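You operate a simulated robot arm through the tools that you are given. There is no shell and no other tool. Be economical: measure what you need, move in short steps, check, and stop when the job is done.

Carry out the task below with a simulated robot arm. There is one attempt and no reset: what you move stays moved.

Task
Wipe the long gold tube; load the green sleeve, wide white spring and tall blue gland into the wash basket.
Fine: wipe first, with the grey pad, and put the pad back; the parts lie in the black parts tray; all end on the basket's floor. What is to be rubbed or washed off counts as gone when no trace of it is left.

Only the result counts: the job must be done as asked and must still hold three seconds after the hand-in. Knocking over, shifting, dropping, spilling or breaking anything else fails it.

Robot
A 7-joint arm with a two-finger parallel gripper on a trunk, on a base that drives. Base frame: it is fixed to the floor where the robot stands at the start and does not move with it; the origin is under the middle of the robot, x ahead of it, y to its left, z up. Units: m, degrees, N and s.
With the tool pointing down near the work surface it reaches from about 0.3 to 0.72 m from the robot's upright axis, wherever it stands. Its first joint turns from -166.0 to 166.0 degrees. Places, roughly: blue sleeve [1.5, 0, 0.75]; long gold tube (28x6x6 cm) [1.4, 0.3, 0.8]; short black tube (21x6x6 cm) [1.5, 0.2, 0.8]; short gold tube (21x6x6 cm) [1.6, 0.2, 0.8]; tall gold gland [1.5, 0.25, 0.75]; wide red spring [1.25, 0, 0.75]; wide white spring (12x12x10 cm) [0.7, 0.1, 0.9]. Payload 1.57 kg.
The tool frame sits at the grasp point between the pads (the TCP): z along the fingers, y along the line on which they close. The tips reach 0.03 m beyond it. The gripper opens to 0.08 m. The fingers are 0.017 m wide and 0.012 m thick; the gripper's body (0.04 by 0.082 m) begins 0.08 m behind the TCP.
Orientation is that of the tool frame in the base frame, as [roll, pitch, yaw] about the fixed x, y, z axes, in that order (R = Rz(yaw) Ry(pitch) Rx(roll)). With the fingers straight down and closing along the base's y, the tool's x points along the base's -x, its y along +y and its z along -z.

Tools
- The arm moves only by the tool move_arm. Its argument "series" is a list of rows, each a list of 7 numbers: the shift along the tool's x, y, z in units of 100 mm (1.0 is 100 mm), then the turn, a rotation vector about the tool's x, y, z in units of 120 degrees (1.0 is 120 degrees), then the finger opening in m, from 0 to 0.08. In form: [[tx, ty, tz, wx, wy, wz, gripper], ...]. A call has 1 to 8 rows; each row is the pose to reach, as a shift and turn from the pose commanded when the call began, along the tool's axes at that moment. A call with a number of a shift or a turn outside -1 to 1 is refused whole. Each row takes 0.2 s and may step no farther than 0.05 m and 8.6 degrees from the row before; otherwise, or with a gripper value out of range, the whole call is refused. A pose out of reach is approached as far as the arm can. The call stops where the force on the tool passes 40 N (or 10 N more than at its start, if that is more) or the arm is blocked; 0.2 s more then pass. The fingers move at their own pace (about 0.072 m/s each) and stop on an object; they squeeze with about 22 N. The grip force told is the motor's: it shows also when the fingers shut on nothing. Time passes only in rows, and 0.2 s behind the last, so rows that repeat a pose let the fingers close. It gives the time, the measured TCP pose, the force on the tool (base axes), the opening and the grip force at its end, in the units of the frame above (readings bear some noise), with the torque about the TCP (base axes, N m) and any sound that the robot's microphone picked up.
- Cameras (640 x 400 px; columns grow to the right, rows downward): "scene" is now at [-0.0015, 0.1438, 1.3921]; the picture's right is [0.03, -1.00, 0.00], its down [-0.60, -0.02, -0.80] and it looks along [0.80, 0.03, -0.60] (base axes); focal length 247 px, centre (320, 200). "wrist" rides on the gripper at [0.072, -0.007, -0.122] in the tool frame; the picture's right is [0.09, 1.00, 0.00], its down [-0.84, 0.08, -0.54] and it looks along [-0.54, 0.05, 0.84] (tool axes); focal length 238 px, centre (320, 200). There is no depth. A picture from a camera that has moved, and an enlarged one, comes with that camera's place and axes in the base frame and with its lens.
- capture(camera): a new picture of that camera. It takes no simulated time.
- move_column(by): slides the trunk up (or, below 0, down) by that many m; the arm and the scene camera ride with it, the base frame stays. It gives what a move gives, with no picture.
- drive_base(legs): drives the robot by 1 to 6 legs, each [ahead, left, turn to the left] in m, m and degrees, along the robot's own axes; the way and the turn of a leg run together, so that a leg with both is an arc; at most 1.5 m and 180 degrees a leg. The arm and the cameras ride along, it lands a little off, and it stops where it bumps. It gives what a move gives.
- pan_tilt(pan, tilt): turns the head with the scene camera to pan (to the left, within 86 degrees either way) and tilt (down, from -29 to 69), counted from straight ahead of the robot. It gives what a move gives.
- close_up(camera, box): a new picture of the part [left, top, right, bottom] of that camera's present view, enlarged. It takes no simulated time.
- sign_off(): hands the job in; it is judged then, once.

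Go step by step. Nothing tells you exact positions but the pictures and the camera data: compare them with the known pose of the tool, close in by small moves and look again before you grip or let go. The budget is 120 turns and 98 pictures, counting those below and the enlarged ones. Unless the task says otherwise, let go and move clear before handing in, and close with one line.

The tools are called after ">>>" as name(argument=value, ...) on one line, values as JSON. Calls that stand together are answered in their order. move_arm: Moves the arm, as the interface text tells. Its arguments: {"type":"object","properties":{"series":{"type":"array"}},"required":["series"]} The other tools are called the same way: move_column (by) slides the trunk up or down; drive_base (legs) drives the base; pan_tilt (pan, tilt) turns the head that bears the scene camera; capture (camera) takes a picture; close_up (camera, box) takes an enlarged picture of a part of a camera's view; sign_off () hands the job in.

At the start:

```text
t: 0.0
eef_pos: [0.4081, 0.0568, 1.0064]
tool_rot: [-179.9, 0.0, -180.0]
ft_force: [0.6, 0.0, 0.2]
moment: [-0.02, -0.01, 0.03]
gripper_width: 0.0799
grip_force: 0.1
trunk travel left (down, up): [-0.05, 0.065]
robot x, y, heading: [-0.0018, 0.0032, 0.0]
head pan, tilt: [1.8, 37.0]
```

scene: 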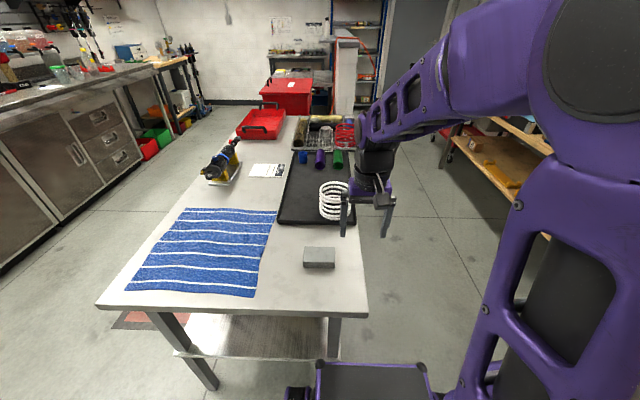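
wrist: 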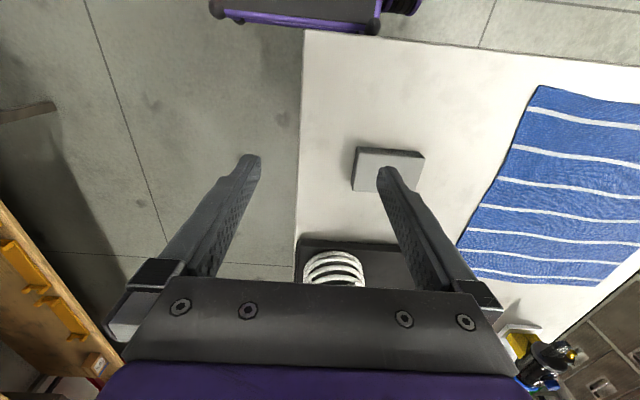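

I see a long table with a towel, a grey pad, a black tray with parts, and farther away bins and a basket. I'll zoom in to identify things.

>>> close_up(camera="scene", box=[220, 90, 380, 190])

>>> close_up(camera="scene", box=[180, 130, 380, 280])

```text
4.00 times, centred on (300, 140) of scene
camera zoom: at [-0.0015, 0.1438, 1.3921], right [0.03, -1.0, 0.0], down [-0.6, -0.02, -0.8], along [0.8, 0.03, -0.6], focal length 990 px, centre (400, 440)
```

zoom: 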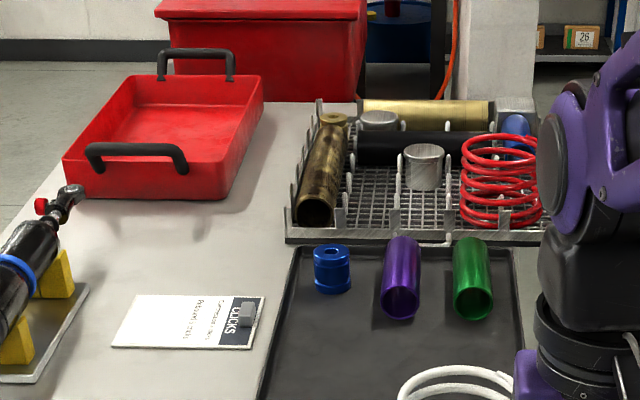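

```text
2.67 times, centred on (280, 205) of scene
camera zoom: at [-0.0015, 0.1438, 1.3921], right [0.03, -1.0, 0.0], down [-0.6, -0.02, -0.8], along [0.8, 0.03, -0.6], focal length 660 px, centre (427, 187)
```

zoom: 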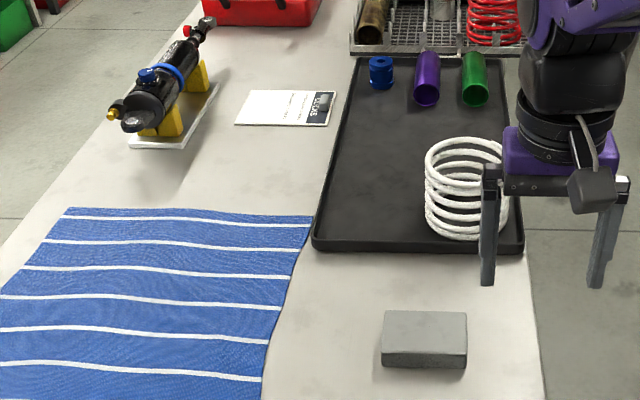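

The pad is around (0.465, 0.16, 0.83) and the table top near z 0.80. I move above the pad to look at it more closely.

>>> move_arm(series=[[-0.2, 0.35, 0, 0, 0, 0, 0.08], [-0.4, 0.7, 0, 0, 0, 0, 0.08], [-0.57, 1.0, 0.3, 0, 0, 0, 0.08]])

>>> capture(camera="wrist")

>>> close_up(camera="scene", box=[240, 90, 400, 190])

```text
t: 0.8
eef_pos: [0.4654, 0.1577, 0.9771]
tool_rot: [180.0, 0.1, 180.0]
ft_force: [-0.3, 0.2, 0.8]
moment: [0.0, -0.02, -0.02]
gripper_width: 0.0799
grip_force: 0.0
trunk travel left (down, up): [-0.05, 0.065]
robot x, y, heading: [-0.0005, 0.0012, 0.2]
head pan, tilt: [1.8, 37.0]
```

```text
93 pictures are left
camera wrist: at [0.3926, 0.1515, 1.0968], right [-0.09, 1.0, 0.0], down [0.84, 0.08, 0.54], along [0.54, 0.05, -0.84], focal length 238 px, centre (320, 200)
```

wrist: 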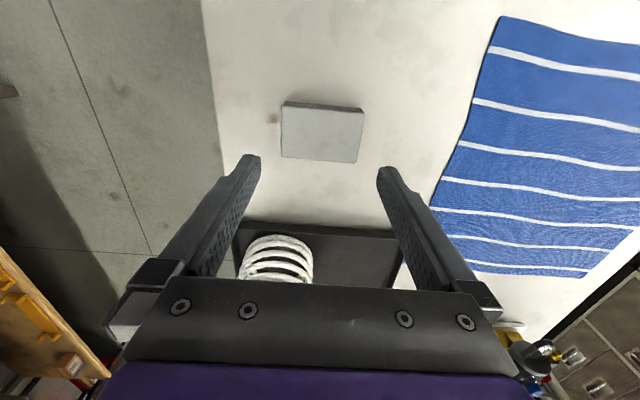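

```text
4.00 times, centred on (320, 140) of scene
camera zoom: at [-0.0018, 0.1437, 1.3922], right [0.03, -1.0, 0.0], down [-0.6, -0.02, -0.8], along [0.8, 0.03, -0.6], focal length 990 px, centre (320, 440)
```

zoom: 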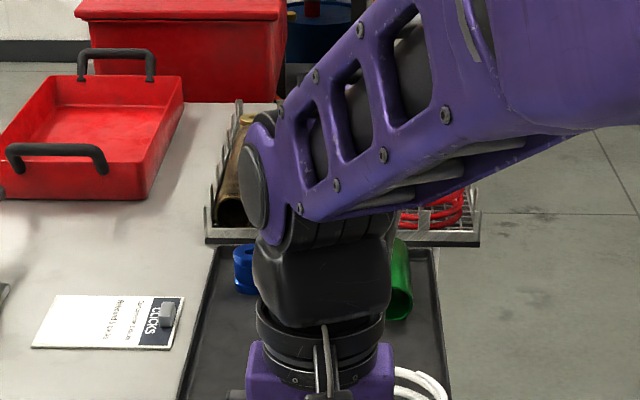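

The pad measures about 57 mm in x and 85 mm in y, with its top at z≈0.84 and centre (0.472, 0.160). I turn the gripper 90° so it closes along x.

>>> move_arm(series=[[-0.02, 0, 0, 0, 0, -0.0682, 0.08], [-0.04, 0.01, 0, 0, 0, -0.1364, 0.08], [-0.06, 0.02, 0, 0, 0, -0.2046, 0.08], [-0.06, 0.02, 0, 0, 0, -0.2728, 0.08], [-0.06, 0.02, 0, 0, 0, -0.341, 0.08], [-0.06, 0.02, 0, 0, 0, -0.4092, 0.08], [-0.06, 0.02, 0, 0, 0, -0.4774, 0.08], [-0.06, 0.02, 0, 0, 0, -0.5456, 0.08]])

>>> move_arm(series=[[0, 0, 0, 0, 0, -0.0682, 0.08], [0, 0, 0, 0, 0, -0.1364, 0.08], [0, 0, 0, 0, 0, -0.2044, 0.08]])

>>> capture(camera="wrist")

```text
t: 2.6
eef_pos: [0.4693, 0.1593, 0.9759]
tool_rot: [180.0, 0.0, -114.4]
ft_force: [0.3, 0.9, 0.5]
moment: [0.01, -0.02, 0.02]
gripper_width: 0.0799
grip_force: 0.1
trunk travel left (down, up): [-0.05, 0.065]
robot x, y, heading: [0.0009, 0.0048, -0.1]
head pan, tilt: [1.8, 37.0]
```

```text
t: 3.4
eef_pos: [0.471, 0.1583, 0.9772]
tool_rot: [179.9, -0.1, -89.9]
ft_force: [0.3, 0.4, 0.3]
moment: [-0.03, -0.03, 0.04]
gripper_width: 0.0801
grip_force: 0.1
trunk travel left (down, up): [-0.05, 0.065]
robot x, y, heading: [-0.0001, 0.0001, 0.1]
head pan, tilt: [1.8, 37.0]
```

```text
91 pictures are left
camera wrist: at [0.4775, 0.088, 1.0984], right [-1.0, -0.09, 0.0], down [-0.08, 0.84, 0.54], along [-0.05, 0.54, -0.84], focal length 238 px, centre (320, 200)
```

wrist: 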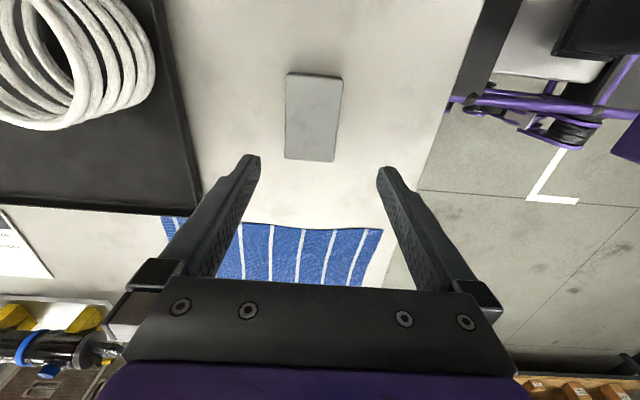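

The pad height is uncertain (0.81–0.84), so I lower the hand part way and look again.

>>> move_arm(series=[[0, -0.06, 0.3, 0, 0, 0, 0.08], [0, -0.06, 0.7, 0, 0, 0, 0.08]])

>>> capture(camera="wrist")

>>> close_up(camera="scene", box=[240, 200, 400, 300])

```text
t: 4.0
eef_pos: [0.4776, 0.1594, 0.9063]
tool_rot: [-180.0, -0.1, -90.0]
ft_force: [-1.0, -0.6, -0.2]
moment: [-0.01, -0.03, 0.01]
gripper_width: 0.08
grip_force: 0.1
trunk travel left (down, up): [-0.05, 0.065]
robot x, y, heading: [0.0002, 0.0023, 0.1]
head pan, tilt: [1.8, 37.0]
```

```text
90 pictures are left
camera wrist: at [0.4838, 0.0873, 1.0276], right [-1.0, -0.09, 0.0], down [-0.08, 0.84, 0.54], along [-0.05, 0.54, -0.84], focal length 238 px, centre (320, 200)
```

wrist: 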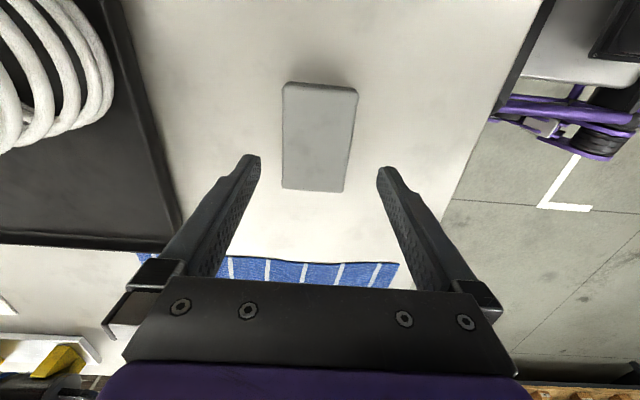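

```text
4.00 times, centred on (320, 250) of scene
camera zoom: at [-0.0017, 0.1437, 1.3922], right [0.03, -1.0, 0.0], down [-0.6, -0.02, -0.8], along [0.8, 0.03, -0.6], focal length 990 px, centre (320, 0)
```

zoom: 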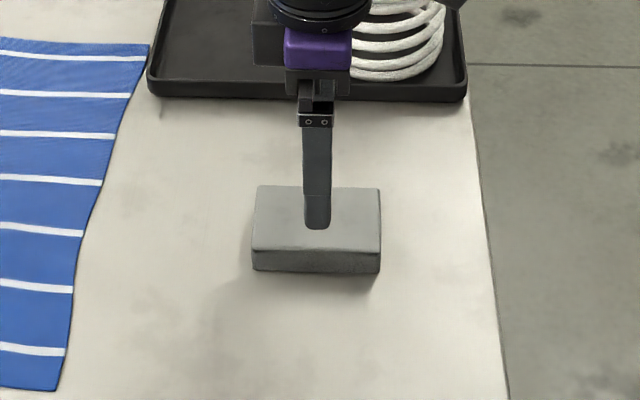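

The pad now triangulates to (0.480, 0.161), with its top at 0.832 and bottom near 0.808. I go down so the tips sit about 15 mm below the top, and grip.

>>> move_arm(series=[[-0.01, -0.02, 0.3, 0, 0, 0, 0.08], [-0.01, -0.02, 0.6, 0, 0, 0, 0.08], [-0.01, -0.02, 0.6, 0, 0, 0, 0.08]])

>>> capture(camera="wrist")

>>> close_up(camera="scene", box=[240, 200, 400, 300])

```text
t: 4.8
eef_pos: [0.4789, 0.1608, 0.8463]
tool_rot: [180.0, 0.0, -90.0]
ft_force: [-0.1, -0.3, -0.4]
moment: [-0.01, 0.02, -0.04]
gripper_width: 0.0801
grip_force: 0.0
trunk travel left (down, up): [-0.05, 0.065]
robot x, y, heading: [-0.0069, -0.0004, -0.1]
head pan, tilt: [1.8, 37.0]
```

```text
88 pictures are left
camera wrist: at [0.4857, 0.0884, 0.9673], right [-1.0, -0.09, 0.0], down [-0.08, 0.84, 0.54], along [-0.05, 0.54, -0.84], focal length 238 px, centre (320, 200)
```

wrist: 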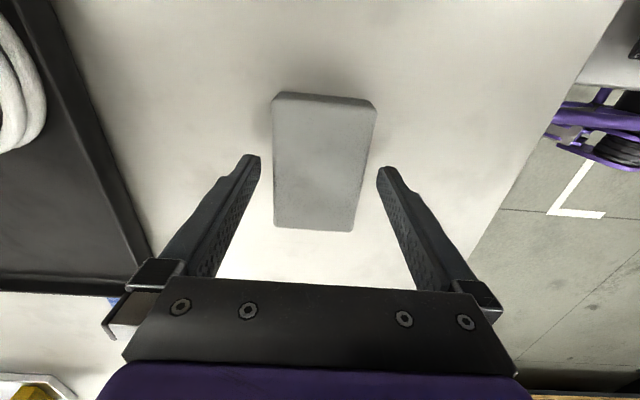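

```text
4.00 times, centred on (320, 250) of scene
camera zoom: at [-0.0015, 0.1438, 1.3921], right [0.03, -1.0, 0.0], down [-0.6, -0.02, -0.8], along [0.8, 0.03, -0.6], focal length 990 px, centre (320, 0)
```

zoom: 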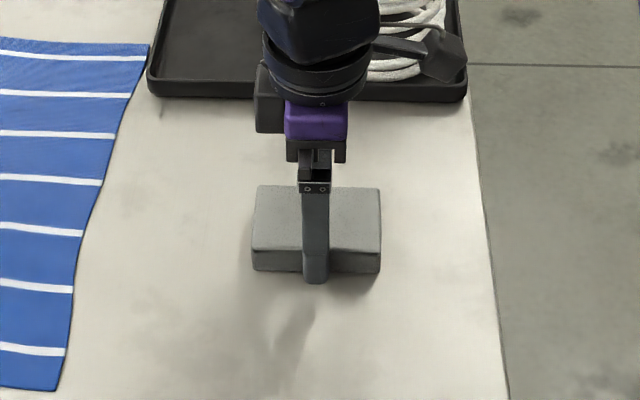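

Fingers straddle the pad, well centred. Closing.

>>> move_arm(series=[[0, 0, 0, 0, 0, 0, 0.05], [0, 0, 0, 0, 0, 0, 0.03], [0, 0, 0, 0, 0, 0, 0.03], [0, 0, 0, 0, 0, 0, 0.03]])

```text
t: 5.8
eef_pos: [0.4793, 0.1594, 0.8468]
tool_rot: [-179.9, 0.0, -90.0]
ft_force: [-0.5, 0.0, 0.4]
moment: [-0.01, -0.02, 0.0]
gripper_width: 0.0606
grip_force: 22.0
trunk travel left (down, up): [-0.05, 0.065]
robot x, y, heading: [0.0024, -0.0006, 0.1]
head pan, tilt: [1.8, 37.0]
```

Pad is gripped (60.6 mm). I lift it, draw the arm in, and look down at the base and table edge to plan the drive.

>>> move_arm(series=[[0, 0, -0.3, 0, 0, 0, 0.03], [0, 0, -0.75, 0, 0, 0, 0.03], [0.3, 0.1, -1.0, 0, 0, 0, 0.03]])

>>> move_arm(series=[[0.3, 0.1, -0.35, 0, 0, 0, 0.03], [0.7, 0.1, -0.6, 0, 0, 0, 0.03], [1.0, 0.1, -1.0, 0, 0, 0, 0.03]])

>>> pan_tilt(pan=0, tilt=69)

>>> capture(camera="scene")

>>> capture(camera="wrist")

```text
t: 6.6
eef_pos: [0.4689, 0.1302, 0.9469]
tool_rot: [-180.0, 0.0, -90.1]
ft_force: [0.1, 0.5, 0.1]
moment: [-0.02, -0.02, 0.01]
gripper_width: 0.0608
grip_force: 21.7
trunk travel left (down, up): [-0.05, 0.065]
robot x, y, heading: [0.0007, 0.0013, -0.0]
head pan, tilt: [1.8, 37.0]
```

```text
t: 7.4
eef_pos: [0.4586, 0.0303, 1.0459]
tool_rot: [-179.9, -0.1, -90.0]
ft_force: [0.2, -0.4, 0.4]
moment: [0.0, 0.01, -0.03]
gripper_width: 0.0604
grip_force: 21.9
trunk travel left (down, up): [-0.05, 0.065]
robot x, y, heading: [-0.001, 0.0009, -0.1]
head pan, tilt: [1.8, 37.0]
```

```text
t: 8.4
eef_pos: [0.4582, 0.0307, 1.046]
tool_rot: [-180.0, 0.0, -90.0]
ft_force: [-0.5, -0.2, 0.1]
moment: [0.02, 0.0, -0.02]
gripper_width: 0.0605
grip_force: 22.0
trunk travel left (down, up): [-0.05, 0.065]
robot x, y, heading: [0.004, 0.0009, -0.1]
head pan, tilt: [0.0, 68.8]
```

```text
86 pictures are left
camera scene: at [-0.0324, 0.141, 1.3516], right [0.0, -1.0, 0.0], down [-0.93, 0.0, -0.36], along [0.36, 0.0, -0.93], focal length 247 px, centre (320, 200)
```

scene: 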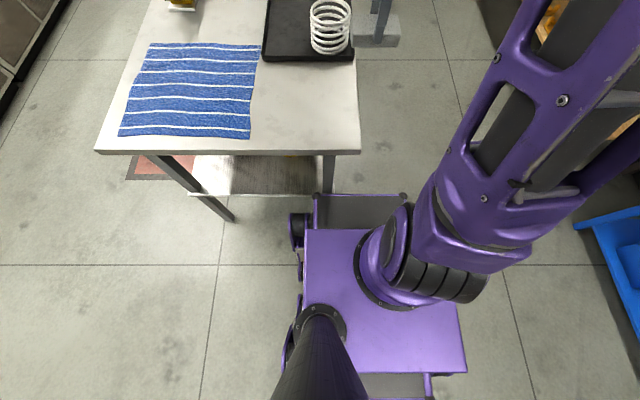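

```text
85 pictures are left
camera wrist: at [0.4652, -0.0404, 1.1669], right [-1.0, -0.09, 0.0], down [-0.08, 0.84, 0.54], along [-0.05, 0.54, -0.84], focal length 238 px, centre (320, 200)
```

wrist: 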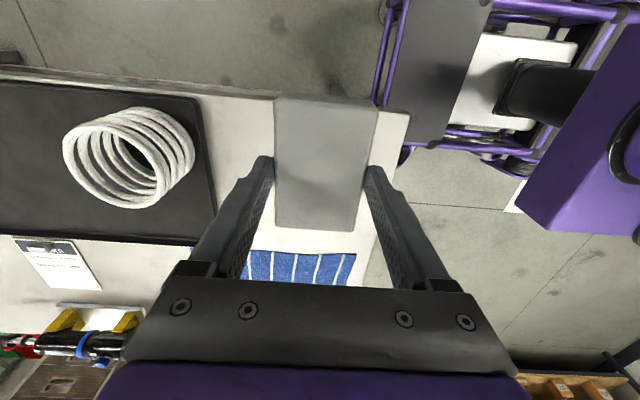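

The base front sits close to the table end. I back off, slide right, and drive ahead along the table's right side, then look.

>>> drive_base(legs=[[-0.25, 0, 0], [0, -0.4, 0], [0.75, 0, 0]])

>>> pan_tilt(pan=20, tilt=50)

>>> capture(camera="scene")

```text
t: 17.9
eef_pos: [0.9578, -0.3778, 1.0462]
tool_rot: [-179.9, 0.0, -90.3]
ft_force: [-0.5, -0.2, -0.5]
moment: [0.0, 0.02, 0.01]
gripper_width: 0.0606
grip_force: 22.1
trunk travel left (down, up): [-0.05, 0.065]
robot x, y, heading: [0.4992, -0.4066, -0.3]
head pan, tilt: [0.0, 68.8]
```

```text
t: 18.7
eef_pos: [0.9567, -0.3765, 1.0458]
tool_rot: [179.9, 0.0, -90.3]
ft_force: [0.1, 0.4, -0.2]
moment: [0.04, -0.01, 0.0]
gripper_width: 0.0607
grip_force: 22.1
trunk travel left (down, up): [-0.05, 0.065]
robot x, y, heading: [0.4981, -0.4042, -0.2]
head pan, tilt: [20.0, 50.0]
```

```text
84 pictures are left
camera scene: at [0.4836, -0.2387, 1.3735], right [0.34, -0.94, 0.0], down [-0.72, -0.26, -0.64], along [0.6, 0.22, -0.77], focal length 247 px, centre (320, 200)
```

scene: 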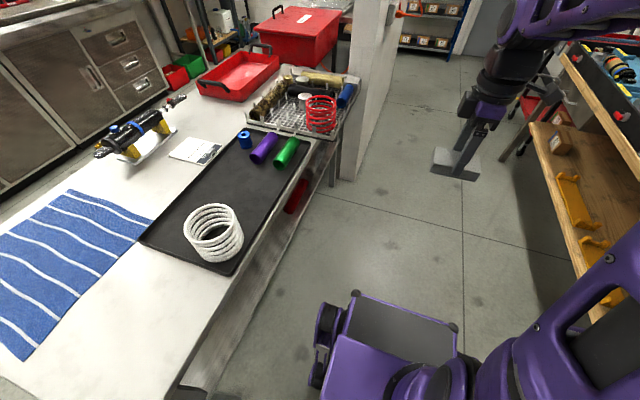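

The aisle is clear; there's a partition near x≈1.8, y≥0 that I stay right of. Driving ahead beside the basket.

>>> drive_base(legs=[[0.85, 0, 0], [0, 0.06, 0]])

>>> pan_tilt(pan=80, tilt=50)

>>> capture(camera="scene")

```text
t: 24.1
eef_pos: [1.8053, -0.3306, 1.0465]
tool_rot: [179.9, 0.0, -90.8]
ft_force: [-0.5, 0.7, 0.4]
moment: [-0.01, 0.01, 0.02]
gripper_width: 0.0607
grip_force: 21.9
trunk travel left (down, up): [-0.05, 0.065]
robot x, y, heading: [1.3466, -0.3555, -0.5]
head pan, tilt: [20.0, 50.0]
```

```text
t: 25.4
eef_pos: [1.8058, -0.3314, 1.0464]
tool_rot: [-180.0, 0.0, -90.8]
ft_force: [0.1, -0.3, -0.5]
moment: [0.02, -0.03, -0.02]
gripper_width: 0.0608
grip_force: 21.7
trunk travel left (down, up): [-0.05, 0.065]
robot x, y, heading: [1.3447, -0.3605, -0.9]
head pan, tilt: [80.0, 50.0]
```

```text
83 pictures are left
camera scene: at [1.2739, -0.1373, 1.3735], right [0.98, -0.19, 0.0], down [-0.14, -0.75, -0.64], along [0.12, 0.63, -0.77], focal length 247 px, centre (320, 200)
```

scene: 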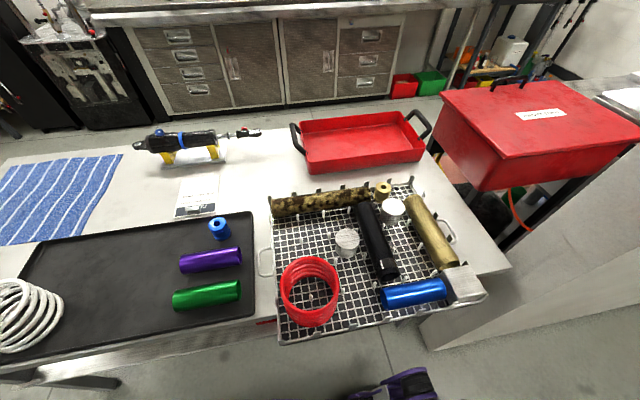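

Excellent overview of the basket. I zoom in on it and on the card.

>>> close_up(camera="scene", box=[250, 165, 500, 345])

>>> close_up(camera="scene", box=[170, 175, 230, 225])

>>> close_up(camera="scene", box=[260, 170, 400, 257])

```text
2.22 times, centred on (375, 255) of scene
camera zoom: at [1.2739, -0.1373, 1.3735], right [0.98, -0.19, 0.0], down [-0.14, -0.75, -0.64], along [0.12, 0.63, -0.77], focal length 550 px, centre (198, 78)
```

zoom: 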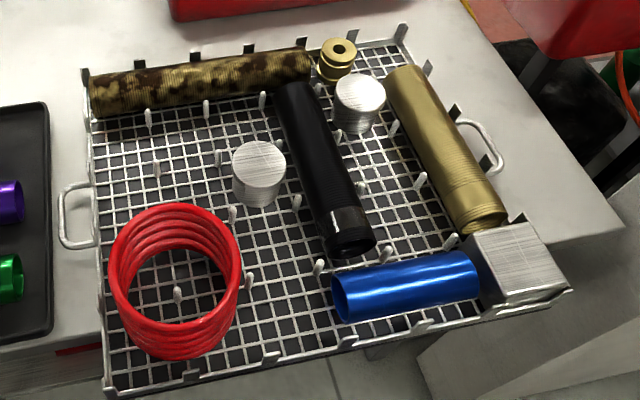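

```text
8.00 times, centred on (200, 200) of scene
camera zoom: at [1.2739, -0.1373, 1.3735], right [0.98, -0.19, 0.0], down [-0.14, -0.75, -0.64], along [0.12, 0.63, -0.77], focal length 1979 px, centre (1280, 200)
```

zoom: 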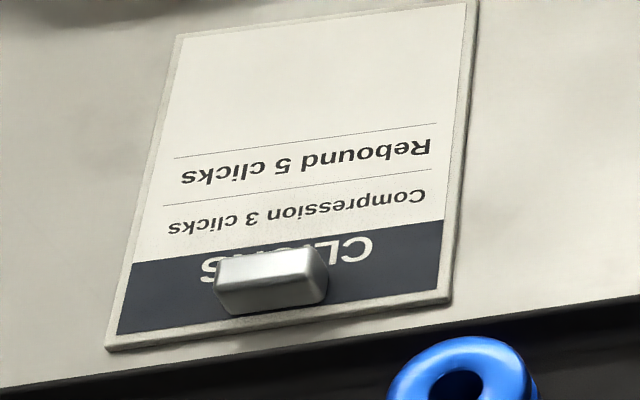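

```text
4.57 times, centred on (330, 214) of scene
camera zoom: at [1.2739, -0.1373, 1.3735], right [0.98, -0.19, 0.0], down [-0.14, -0.75, -0.64], along [0.12, 0.63, -0.77], focal length 1131 px, centre (274, 138)
```

zoom: 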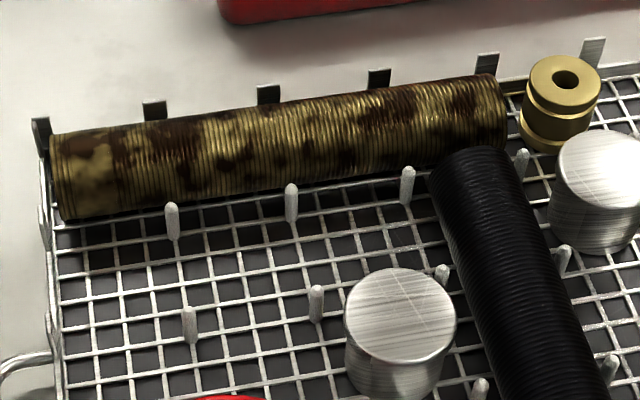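

The tube (axis about y=0.287, x 1.22–1.50, z≈0.85) is dirty along its whole length. I turn the robot to face the table so the arm reaches over it directly.

>>> drive_base(legs=[[0, -0.1, 0], [0, 0, 91], [0.1, 0, 0]])

>>> pan_tilt(pan=0, tilt=55)

>>> capture(camera="scene")

```text
t: 31.7
eef_pos: [1.3202, 0.1034, 1.046]
tool_rot: [-180.0, 0.0, -0.7]
ft_force: [0.6, -0.6, -0.8]
moment: [0.04, 0.02, 0.0]
gripper_width: 0.0607
grip_force: 21.9
trunk travel left (down, up): [-0.05, 0.065]
robot x, y, heading: [1.3445, -0.3564, 89.4]
head pan, tilt: [80.0, 50.0]
```

```text
t: 33.2
eef_pos: [1.3197, 0.1037, 1.0461]
tool_rot: [179.9, 0.0, -0.7]
ft_force: [0.4, -0.5, 0.5]
moment: [-0.02, 0.01, -0.02]
gripper_width: 0.0608
grip_force: 22.2
trunk travel left (down, up): [-0.05, 0.065]
robot x, y, heading: [1.3438, -0.3549, 89.4]
head pan, tilt: [0.0, 55.0]
```

```text
79 pictures are left
camera scene: at [1.207, -0.3707, 1.367], right [1.0, -0.01, 0.0], down [-0.01, -0.82, -0.57], along [0.01, 0.57, -0.82], focal length 247 px, centre (320, 200)
```

scene: 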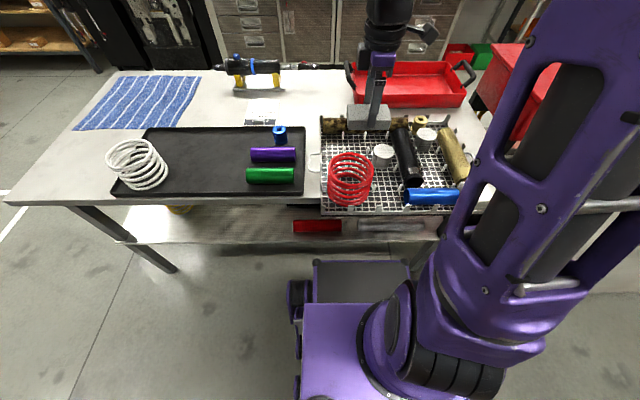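

Now facing the table. I rotate the tool back so the fingers close along the tube axis, pad lying across the tube.

>>> move_arm(series=[[0, 0, 0, 0, 0, 0.07, 0.03], [0, 0, 0, 0, 0, 0.14, 0.03], [0, 0, 0, 0, 0, 0.21, 0.03], [0, 0, 0, 0, 0, 0.28, 0.03], [0, 0, 0, 0, 0, 0.35, 0.03], [0, 0, 0, 0, 0, 0.42, 0.03], [0, 0, 0, 0, 0, 0.49, 0.03], [0, 0, 0, 0, 0, 0.56, 0.03]])

>>> move_arm(series=[[0, 0, 0, 0, 0, 0.07, 0.03], [0, 0, 0, 0, 0, 0.14, 0.03], [0, 0, 0, 0, 0, 0.184, 0.03]])

>>> capture(camera="wrist")

```text
t: 35.0
eef_pos: [1.3203, 0.1036, 1.0465]
tool_rot: [-180.0, 0.0, -68.0]
ft_force: [0.3, -0.1, -0.7]
moment: [-0.01, -0.01, 0.02]
gripper_width: 0.0603
grip_force: 22.3
trunk travel left (down, up): [-0.05, 0.065]
robot x, y, heading: [1.3477, -0.3539, 89.5]
head pan, tilt: [0.0, 55.0]
```

```text
t: 35.8
eef_pos: [1.3191, 0.1037, 1.0466]
tool_rot: [-179.9, 0.0, -90.1]
ft_force: [0.4, 0.0, -0.4]
moment: [0.04, 0.0, -0.05]
gripper_width: 0.0605
grip_force: 21.7
trunk travel left (down, up): [-0.05, 0.065]
robot x, y, heading: [1.3433, -0.3535, 89.4]
head pan, tilt: [0.0, 55.0]
```

```text
78 pictures are left
camera wrist: at [1.3266, 0.0323, 1.1674], right [-1.0, -0.09, 0.0], down [-0.08, 0.84, 0.54], along [-0.05, 0.54, -0.84], focal length 238 px, centre (320, 200)
```

wrist: 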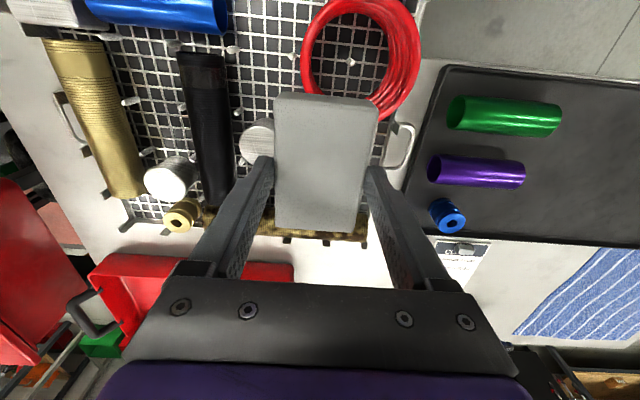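

Now move over the tube, stopping a few cm above it.

>>> move_arm(series=[[-0.45, -0.05, 0, 0, 0, 0, 0.03], [-0.9, -0.1, 0, 0, 0, 0, 0.03]])

>>> move_arm(series=[[-0.45, 0, 0.2, 0, 0, 0, 0.03], [-0.93, 0, 0.3, 0, 0, 0, 0.03], [-0.93, 0, 0.7, 0, 0, 0, 0.03]])

>>> close_up(camera="scene", box=[310, 70, 470, 170])

>>> capture(camera="wrist")

```text
t: 36.4
eef_pos: [1.3307, 0.1948, 1.0457]
tool_rot: [179.9, 0.0, -90.1]
ft_force: [-1.0, -0.1, 0.0]
moment: [0.05, -0.03, 0.01]
gripper_width: 0.0606
grip_force: 21.9
trunk travel left (down, up): [-0.05, 0.065]
robot x, y, heading: [1.3462, -0.3549, 89.3]
head pan, tilt: [0.0, 55.0]
```

```text
t: 37.2
eef_pos: [1.3298, 0.2871, 0.9767]
tool_rot: [-180.0, 0.0, -89.9]
ft_force: [0.0, -0.5, -0.3]
moment: [0.0, 0.0, 0.0]
gripper_width: 0.0608
grip_force: 22.2
trunk travel left (down, up): [-0.05, 0.065]
robot x, y, heading: [1.3424, -0.3533, 89.4]
head pan, tilt: [0.0, 55.0]
```

```text
4.00 times, centred on (390, 120) of scene
camera zoom: at [1.2071, -0.3706, 1.367], right [1.0, -0.01, 0.0], down [-0.01, -0.82, -0.57], along [0.01, 0.57, -0.82], focal length 990 px, centre (40, 520)
```

zoom: 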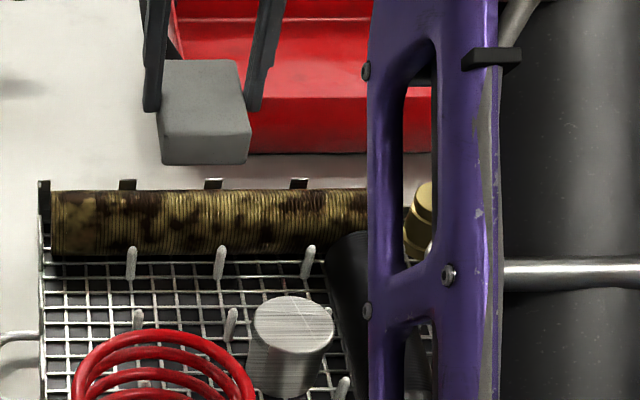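

```text
76 pictures are left
camera wrist: at [1.3367, 0.2157, 1.0969], right [-1.0, -0.09, 0.0], down [-0.08, 0.84, 0.54], along [-0.05, 0.54, -0.84], focal length 238 px, centre (320, 200)
```

wrist: 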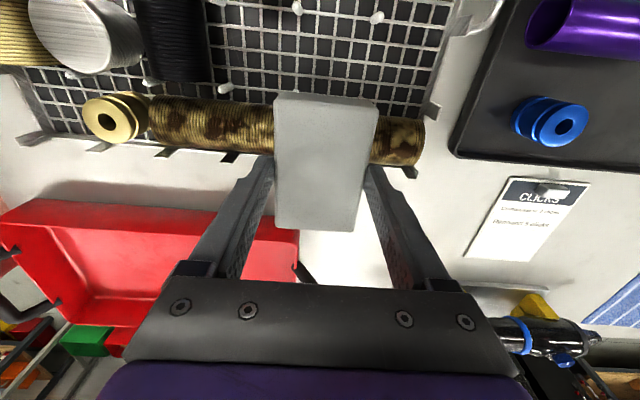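

Aligned over the tube. I lower carefully and watch the vertical force.

>>> move_arm(series=[[0, 0, 0.3, 0, 0, 0, 0.03], [0, 0, 0.5, 0, 0, 0, 0.03], [0, 0, 0.54, 0, 0, 0, 0.03]])

>>> move_arm(series=[[0, 0, 0.04, 0, 0, 0, 0.03], [0, 0, 0.04, 0, 0, 0, 0.03]])

```text
t: 38.0
eef_pos: [1.3307, 0.2867, 0.9214]
tool_rot: [-180.0, 0.0, -89.9]
ft_force: [0.4, -0.3, -0.4]
moment: [0.04, 0.02, 0.02]
gripper_width: 0.0609
grip_force: 22.0
trunk travel left (down, up): [-0.05, 0.065]
robot x, y, heading: [1.3458, -0.3563, 89.3]
head pan, tilt: [0.0, 55.0]
```

```text
t: 38.6
eef_pos: [1.3298, 0.2873, 0.9176]
tool_rot: [-180.0, 0.0, -90.0]
ft_force: [-0.6, -0.3, -0.2]
moment: [0.01, 0.03, -0.02]
gripper_width: 0.0606
grip_force: 22.3
trunk travel left (down, up): [-0.05, 0.065]
robot x, y, heading: [1.3476, -0.3492, 89.3]
head pan, tilt: [0.0, 55.0]
```

>>> move_arm(series=[[0, 0, 0.04, 0, 0, 0, 0.03], [0, 0, 0.04, 0, 0, 0, 0.03]])

>>> close_up(camera="scene", box=[310, 70, 470, 170])

```text
t: 39.2
eef_pos: [1.329, 0.2857, 0.9143]
tool_rot: [179.9, 0.1, -89.8]
ft_force: [-0.3, -0.9, 0.3]
moment: [-0.03, 0.01, 0.02]
gripper_width: 0.0609
grip_force: 22.5
trunk travel left (down, up): [-0.05, 0.065]
robot x, y, heading: [1.3478, -0.3555, 89.4]
head pan, tilt: [0.0, 55.0]
```

```text
4.00 times, centred on (390, 120) of scene
camera zoom: at [1.2071, -0.3707, 1.367], right [1.0, -0.01, 0.0], down [-0.01, -0.82, -0.57], along [0.01, 0.57, -0.82], focal length 990 px, centre (40, 520)
```

zoom: 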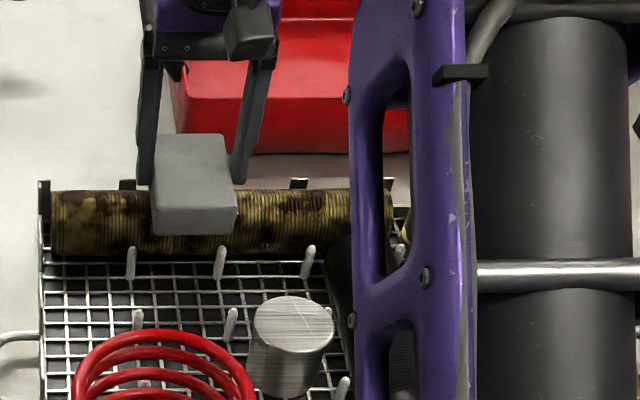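

Close to contact; small steps down.

>>> move_arm(series=[[0, 0, 0.03, 0, 0, 0, 0.03], [0, 0, 0.03, 0, 0, 0, 0.03]])

>>> move_arm(series=[[0, 0, 0.03, 0, 0, 0, 0.03], [0, 0, 0.03, 0, 0, 0, 0.03]])

>>> move_arm(series=[[0, 0, 0.03, 0, 0, 0, 0.03], [0, 0, 0.03, 0, 0, 0, 0.03]])

```text
t: 39.8
eef_pos: [1.3305, 0.2872, 0.91]
tool_rot: [-179.9, 0.1, -89.9]
ft_force: [-0.4, 0.4, 0.8]
moment: [-0.01, -0.02, 0.01]
gripper_width: 0.0606
grip_force: 21.9
trunk travel left (down, up): [-0.05, 0.065]
robot x, y, heading: [1.3482, -0.3553, 89.5]
head pan, tilt: [0.0, 55.0]
```

```text
t: 40.4
eef_pos: [1.3299, 0.2857, 0.9086]
tool_rot: [-180.0, 0.1, -89.9]
ft_force: [0.1, -0.3, 2.2]
moment: [0.0, 0.01, -0.01]
gripper_width: 0.061
grip_force: 22.1
trunk travel left (down, up): [-0.05, 0.065]
robot x, y, heading: [1.3474, -0.3567, 89.5]
head pan, tilt: [0.0, 55.0]
```

```text
t: 41.0
eef_pos: [1.3305, 0.2864, 0.9098]
tool_rot: [-180.0, 0.2, -89.9]
ft_force: [-0.7, -1.1, 19.6]
moment: [0.09, 0.04, 0.04]
gripper_width: 0.0608
grip_force: 22.5
trunk travel left (down, up): [-0.05, 0.065]
robot x, y, heading: [1.3489, -0.3531, 89.4]
head pan, tilt: [0.0, 55.0]
```

Contact is at TCP z≈0.909. I ease to a light force and rub along the tube leftward and back.

>>> move_arm(series=[[0, 0.1, -0.02, 0, 0, 0, 0.03], [0, 0.35, -0.02, 0, 0, 0, 0.03], [0, 0.6, -0.02, 0, 0, 0, 0.03], [0, 0.85, -0.02, 0, 0, 0, 0.03], [0, 0.6, -0.02, 0, 0, 0, 0.03], [0, 0.3, -0.02, 0, 0, 0, 0.03], [0, 0, -0.02, 0, 0, 0, 0.03]])

>>> close_up(camera="scene", box=[310, 70, 470, 170])

>>> close_up(camera="wrist", box=[120, 60, 480, 285])

```text
t: 42.6
eef_pos: [1.3308, 0.2855, 0.9083]
tool_rot: [179.9, 0.0, -89.9]
ft_force: [-5.0, 0.1, 17.0]
moment: [0.17, 0.38, 0.0]
gripper_width: 0.0609
grip_force: 22.0
trunk travel left (down, up): [-0.05, 0.065]
robot x, y, heading: [1.3452, -0.3574, 89.4]
head pan, tilt: [0.0, 55.0]
```

```text
4.00 times, centred on (390, 120) of scene
camera zoom: at [1.2067, -0.372, 1.3669], right [1.0, -0.01, 0.0], down [-0.01, -0.82, -0.57], along [0.01, 0.57, -0.82], focal length 990 px, centre (40, 520)
```

zoom: 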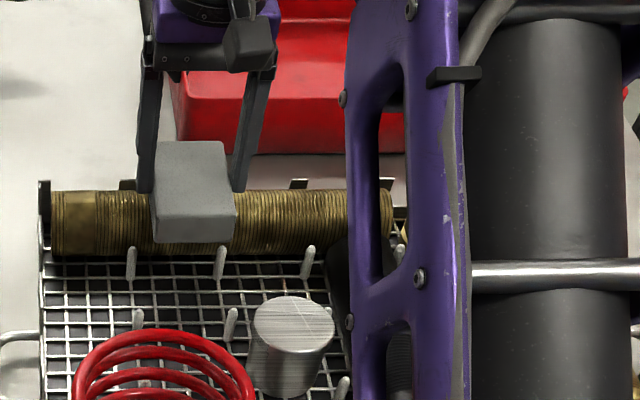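

```text
1.78 times, centred on (300, 172) of wrist
camera zoom: at [1.337, 0.2137, 1.0287], right [-1.0, -0.09, 0.0], down [-0.08, 0.84, 0.54], along [-0.05, 0.54, -0.84], focal length 424 px, centre (356, 249)
```

zoom: 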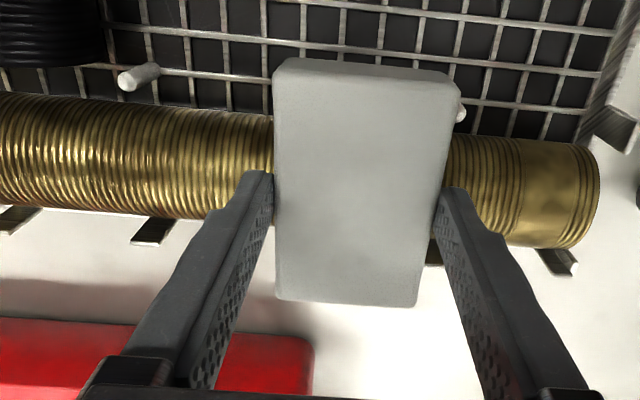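

The dirt is mostly gone across the tube, with faint traces left. I keep rubbing, a bit lighter, toward the right end and back.

>>> move_arm(series=[[0, -0.3, -0.01, 0, 0, 0, 0.03], [0, -0.6, -0.01, 0, 0, 0, 0.03], [0, -0.9, -0.01, 0, 0, 0, 0.03], [0, -0.98, -0.01, 0, 0, 0, 0.03], [0, -0.7, -0.01, 0, 0, 0, 0.03], [0, -0.35, -0.01, 0, 0, 0, 0.03], [0, 0, -0.01, 0, 0, 0, 0.03], [0, 0.4, -0.01, 0, 0, 0, 0.03]])

>>> move_arm(series=[[0, 0.25, 0, 0, 0, 0, 0.03], [0, 0.45, 0, 0, 0, 0, 0.03], [0, 0.15, 0, 0, 0, 0, 0.03], [0, -0.15, 0, 0, 0, 0, 0.03], [0, -0.4, 0, 0, 0, 0, 0.03]])

>>> close_up(camera="wrist", box=[120, 60, 480, 285])

>>> close_up(camera="scene", box=[315, 100, 415, 162])

```text
t: 44.4
eef_pos: [1.2885, 0.285, 0.9085]
tool_rot: [179.9, -0.1, -89.9]
ft_force: [-0.7, -0.6, 3.1]
moment: [0.03, 0.01, -0.01]
gripper_width: 0.0609
grip_force: 21.9
trunk travel left (down, up): [-0.05, 0.065]
robot x, y, heading: [1.3444, -0.3501, 89.6]
head pan, tilt: [0.0, 55.0]
```

```text
t: 45.6
eef_pos: [1.3301, 0.2872, 0.9076]
tool_rot: [-179.9, 0.1, -89.9]
ft_force: [-0.3, 0.3, 3.3]
moment: [-0.03, -0.01, 0.0]
gripper_width: 0.0606
grip_force: 22.0
trunk travel left (down, up): [-0.05, 0.065]
robot x, y, heading: [1.347, -0.3537, 89.2]
head pan, tilt: [0.0, 55.0]
```

```text
1.78 times, centred on (300, 172) of wrist
camera zoom: at [1.3373, 0.2151, 1.0288], right [-1.0, -0.09, 0.0], down [-0.08, 0.84, 0.54], along [-0.05, 0.54, -0.84], focal length 424 px, centre (356, 249)
```

zoom: 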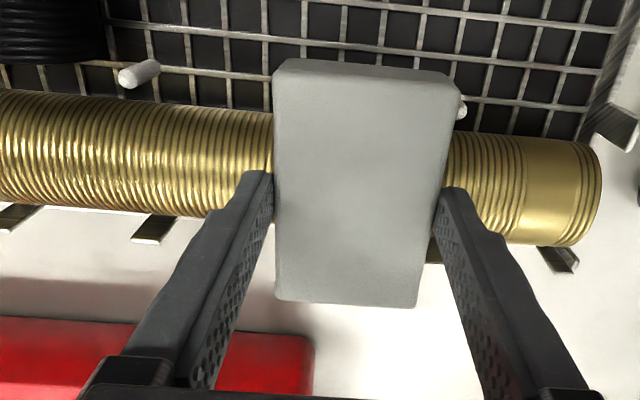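

```text
6.40 times, centred on (365, 131) of scene
camera zoom: at [1.207, -0.3708, 1.367], right [1.0, -0.01, 0.0], down [-0.01, -0.82, -0.57], along [0.01, 0.57, -0.82], focal length 1583 px, centre (32, 642)
```

zoom: 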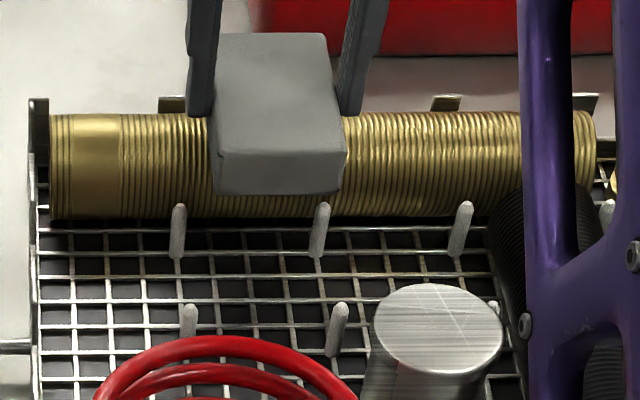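

It looks clean now. One more firm pass for certainty, then lift clear and inspect.

>>> move_arm(series=[[0, 0.3, 0.015, 0, 0, 0, 0.03], [0, 0.7, 0.015, 0, 0, 0, 0.03], [0, 0.3, 0.015, 0, 0, 0, 0.03], [0, -0.1, 0.015, 0, 0, 0, 0.03], [0, -0.5, 0.015, 0, 0, 0, 0.03], [0, -0.9, 0.015, 0, 0, 0, 0.03], [0, -0.5, 0.015, 0, 0, 0, 0.03], [0, -0.1, 0.015, 0, 0, 0, 0.03]])

>>> move_arm(series=[[0, 0.3, 0, 0, 0, 0, 0.03], [0, 0.7, 0, 0, 0, 0, 0.03], [0, 0.3, 0, 0, 0, 0, 0.03], [0, -0.1, 0, 0, 0, 0, 0.03], [0, -0.5, 0, 0, 0, 0, 0.03], [0, -0.5, -0.4, 0, 0, 0, 0.03], [0, -0.5, -0.8, 0, 0, 0, 0.03]])

>>> move_arm(series=[[0.4, 0, -0.2, 0, 0, 0, 0.03], [0.8, 0, -0.5, 0, 0, 0, 0.03]])

>>> capture(camera="wrist")

>>> close_up(camera="scene", box=[315, 100, 415, 162])

```text
t: 47.4
eef_pos: [1.3403, 0.2866, 0.9065]
tool_rot: [-180.0, 0.2, -90.0]
ft_force: [0.8, 0.2, 8.4]
moment: [0.06, -0.09, -0.01]
gripper_width: 0.0606
grip_force: 22.1
trunk travel left (down, up): [-0.05, 0.065]
robot x, y, heading: [1.343, -0.3531, 89.1]
head pan, tilt: [0.0, 55.0]
```

```text
t: 49.0
eef_pos: [1.3913, 0.2867, 0.9872]
tool_rot: [-180.0, 0.0, -89.9]
ft_force: [0.2, 0.2, -0.8]
moment: [-0.02, 0.01, 0.0]
gripper_width: 0.0602
grip_force: 21.8
trunk travel left (down, up): [-0.05, 0.065]
robot x, y, heading: [1.3474, -0.3524, 89.8]
head pan, tilt: [0.0, 55.0]
```

```text
t: 49.6
eef_pos: [1.3908, 0.206, 1.0364]
tool_rot: [-180.0, 0.0, -90.0]
ft_force: [-0.8, 0.5, -0.5]
moment: [-0.03, 0.01, 0.03]
gripper_width: 0.0606
grip_force: 22.1
trunk travel left (down, up): [-0.05, 0.065]
robot x, y, heading: [1.3439, -0.3555, 89.2]
head pan, tilt: [0.0, 55.0]
```

```text
70 pictures are left
camera wrist: at [1.398, 0.1349, 1.1582], right [-1.0, -0.09, 0.0], down [-0.08, 0.84, 0.54], along [-0.05, 0.54, -0.84], focal length 238 px, centre (320, 200)
```

wrist: 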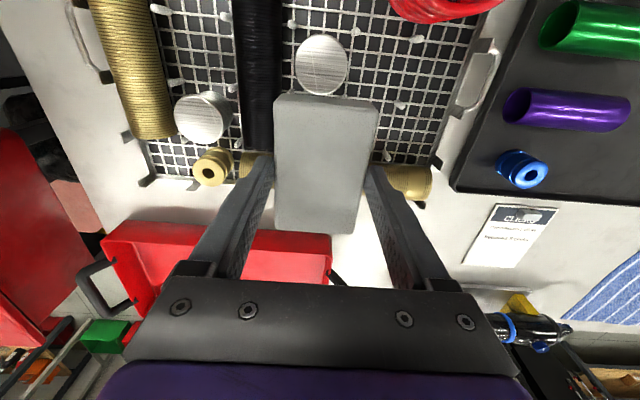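

```text
6.40 times, centred on (365, 131) of scene
camera zoom: at [1.2071, -0.3704, 1.367], right [1.0, -0.01, 0.0], down [-0.01, -0.82, -0.57], along [0.01, 0.57, -0.82], focal length 1583 px, centre (32, 642)
```

zoom: 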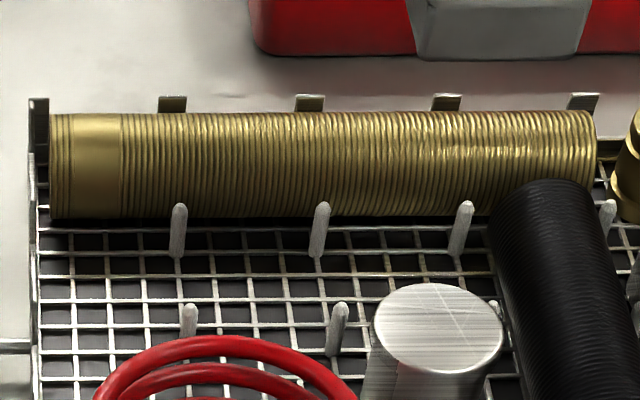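

The tube is clean. Now I carry the pad back: drive left along the table to the pad's original place at (0.479, 0.160).

>>> drive_base(legs=[[0, 0.8, 0]])

>>> capture(camera="scene")

>>> capture(camera="wrist")

```text
t: 57.7
eef_pos: [0.594, 0.2185, 1.0368]
tool_rot: [180.0, -0.1, -90.4]
ft_force: [0.2, 0.0, -0.1]
moment: [-0.01, 0.02, 0.01]
gripper_width: 0.0607
grip_force: 22.0
trunk travel left (down, up): [-0.05, 0.065]
robot x, y, heading: [0.5474, -0.3387, 88.9]
head pan, tilt: [0.0, 55.0]
```

```text
68 pictures are left
camera scene: at [0.4052, -0.3572, 1.367], right [1.0, -0.02, 0.0], down [-0.02, -0.82, -0.57], along [0.01, 0.57, -0.82], focal length 247 px, centre (320, 200)
```

scene: 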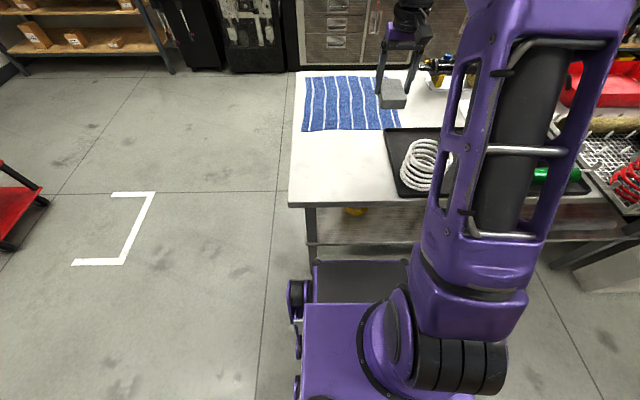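

```text
67 pictures are left
camera wrist: at [0.6002, 0.1471, 1.1583], right [-1.0, -0.09, 0.0], down [-0.07, 0.84, 0.54], along [-0.05, 0.54, -0.84], focal length 238 px, centre (320, 200)
```

wrist: 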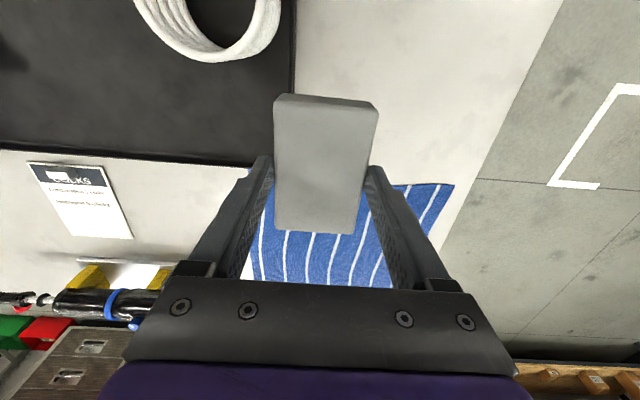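

Moving above the original pad spot and descending.

>>> move_arm(series=[[0.2, 0.35, 0, 0, 0, 0, 0.03], [0.4, 0.7, 0, 0, 0, 0, 0.03], [0.58, 1.0, 0, 0, 0, 0, 0.03], [0.58, 1.0, 0.4, 0, 0, 0, 0.03], [0.58, 1.0, 0.8, 0, 0, 0, 0.03]])

>>> move_arm(series=[[0, 0.14, 0.3, 0, 0, 0, 0.03], [0, 0.14, 0.6, 0, 0, 0, 0.03]])

>>> capture(camera="wrist")

>>> close_up(camera="scene", box=[280, 80, 440, 220])

```text
t: 58.9
eef_pos: [0.4936, 0.1618, 0.9566]
tool_rot: [-180.0, 0.1, -90.4]
ft_force: [-0.6, -0.8, 0.3]
moment: [0.02, 0.03, -0.01]
gripper_width: 0.0605
grip_force: 22.1
trunk travel left (down, up): [-0.05, 0.065]
robot x, y, heading: [0.5465, -0.3407, 89.0]
head pan, tilt: [0.0, 55.0]
```

```text
t: 59.5
eef_pos: [0.4795, 0.1601, 0.8967]
tool_rot: [-180.0, 0.0, -90.4]
ft_force: [-0.2, 0.1, 0.0]
moment: [0.0, -0.02, -0.04]
gripper_width: 0.0608
grip_force: 22.1
trunk travel left (down, up): [-0.05, 0.065]
robot x, y, heading: [0.5462, -0.3458, 88.7]
head pan, tilt: [0.0, 55.0]
```

```text
66 pictures are left
camera wrist: at [0.4853, 0.0891, 1.0183], right [-1.0, -0.09, 0.0], down [-0.07, 0.84, 0.54], along [-0.05, 0.54, -0.84], focal length 238 px, centre (320, 200)
```

wrist: 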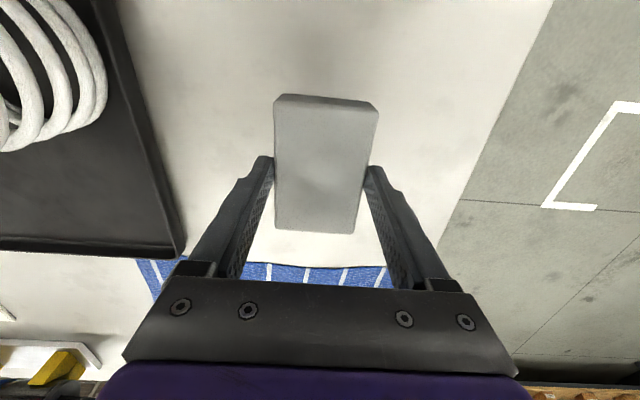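

```text
2.86 times, centred on (360, 150) of scene
camera zoom: at [0.4052, -0.3573, 1.367], right [1.0, -0.02, 0.0], down [-0.02, -0.82, -0.57], along [0.01, 0.57, -0.82], focal length 707 px, centre (206, 343)
```

zoom: 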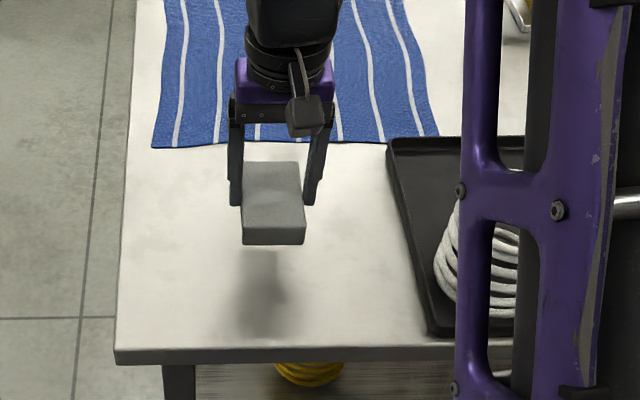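

Lowering until it touches the table.

>>> move_arm(series=[[0, 0, 0.25, 0, 0, 0, 0.03], [0, 0, 0.42, 0, 0, 0, 0.03], [0, 0, 0.47, 0, 0, 0, 0.03]])

>>> move_arm(series=[[0, 0, 0.02, 0, 0, 0, 0.03], [0, 0, 0.03, 0, 0, 0, 0.03]])

```text
t: 60.3
eef_pos: [0.4792, 0.162, 0.8499]
tool_rot: [-180.0, 0.0, -90.4]
ft_force: [-0.2, -0.9, -0.4]
moment: [-0.01, -0.02, 0.02]
gripper_width: 0.0607
grip_force: 21.6
trunk travel left (down, up): [-0.05, 0.065]
robot x, y, heading: [0.5406, -0.3409, 88.9]
head pan, tilt: [0.0, 55.0]
```

```text
t: 60.9
eef_pos: [0.4802, 0.1616, 0.8472]
tool_rot: [-180.0, 0.0, -90.4]
ft_force: [0.9, -0.1, -0.9]
moment: [0.03, -0.02, 0.0]
gripper_width: 0.0609
grip_force: 22.0
trunk travel left (down, up): [-0.05, 0.065]
robot x, y, heading: [0.5453, -0.3457, 89.0]
head pan, tilt: [0.0, 55.0]
```

>>> move_arm(series=[[0, 0, 0.02, 0, 0, 0, 0.03], [0, 0, 0.02, 0, 0, 0, 0.03]])

>>> close_up(camera="scene", box=[310, 110, 390, 180])

```text
t: 61.5
eef_pos: [0.4808, 0.161, 0.845]
tool_rot: [-180.0, 0.0, -90.4]
ft_force: [0.5, 0.1, 3.8]
moment: [-0.22, -0.03, 0.02]
gripper_width: 0.0607
grip_force: 22.1
trunk travel left (down, up): [-0.05, 0.065]
robot x, y, heading: [0.5447, -0.3381, 89.0]
head pan, tilt: [0.0, 55.0]
```

```text
5.71 times, centred on (350, 145) of scene
camera zoom: at [0.4053, -0.3575, 1.3671], right [1.0, -0.02, 0.0], down [-0.02, -0.82, -0.57], along [0.01, 0.57, -0.82], focal length 1414 px, centre (149, 514)
```

zoom: 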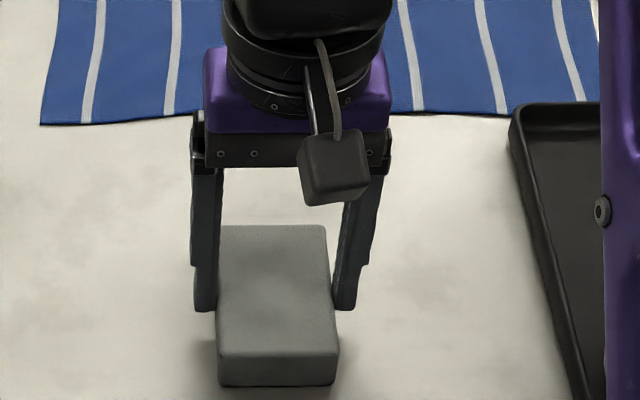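

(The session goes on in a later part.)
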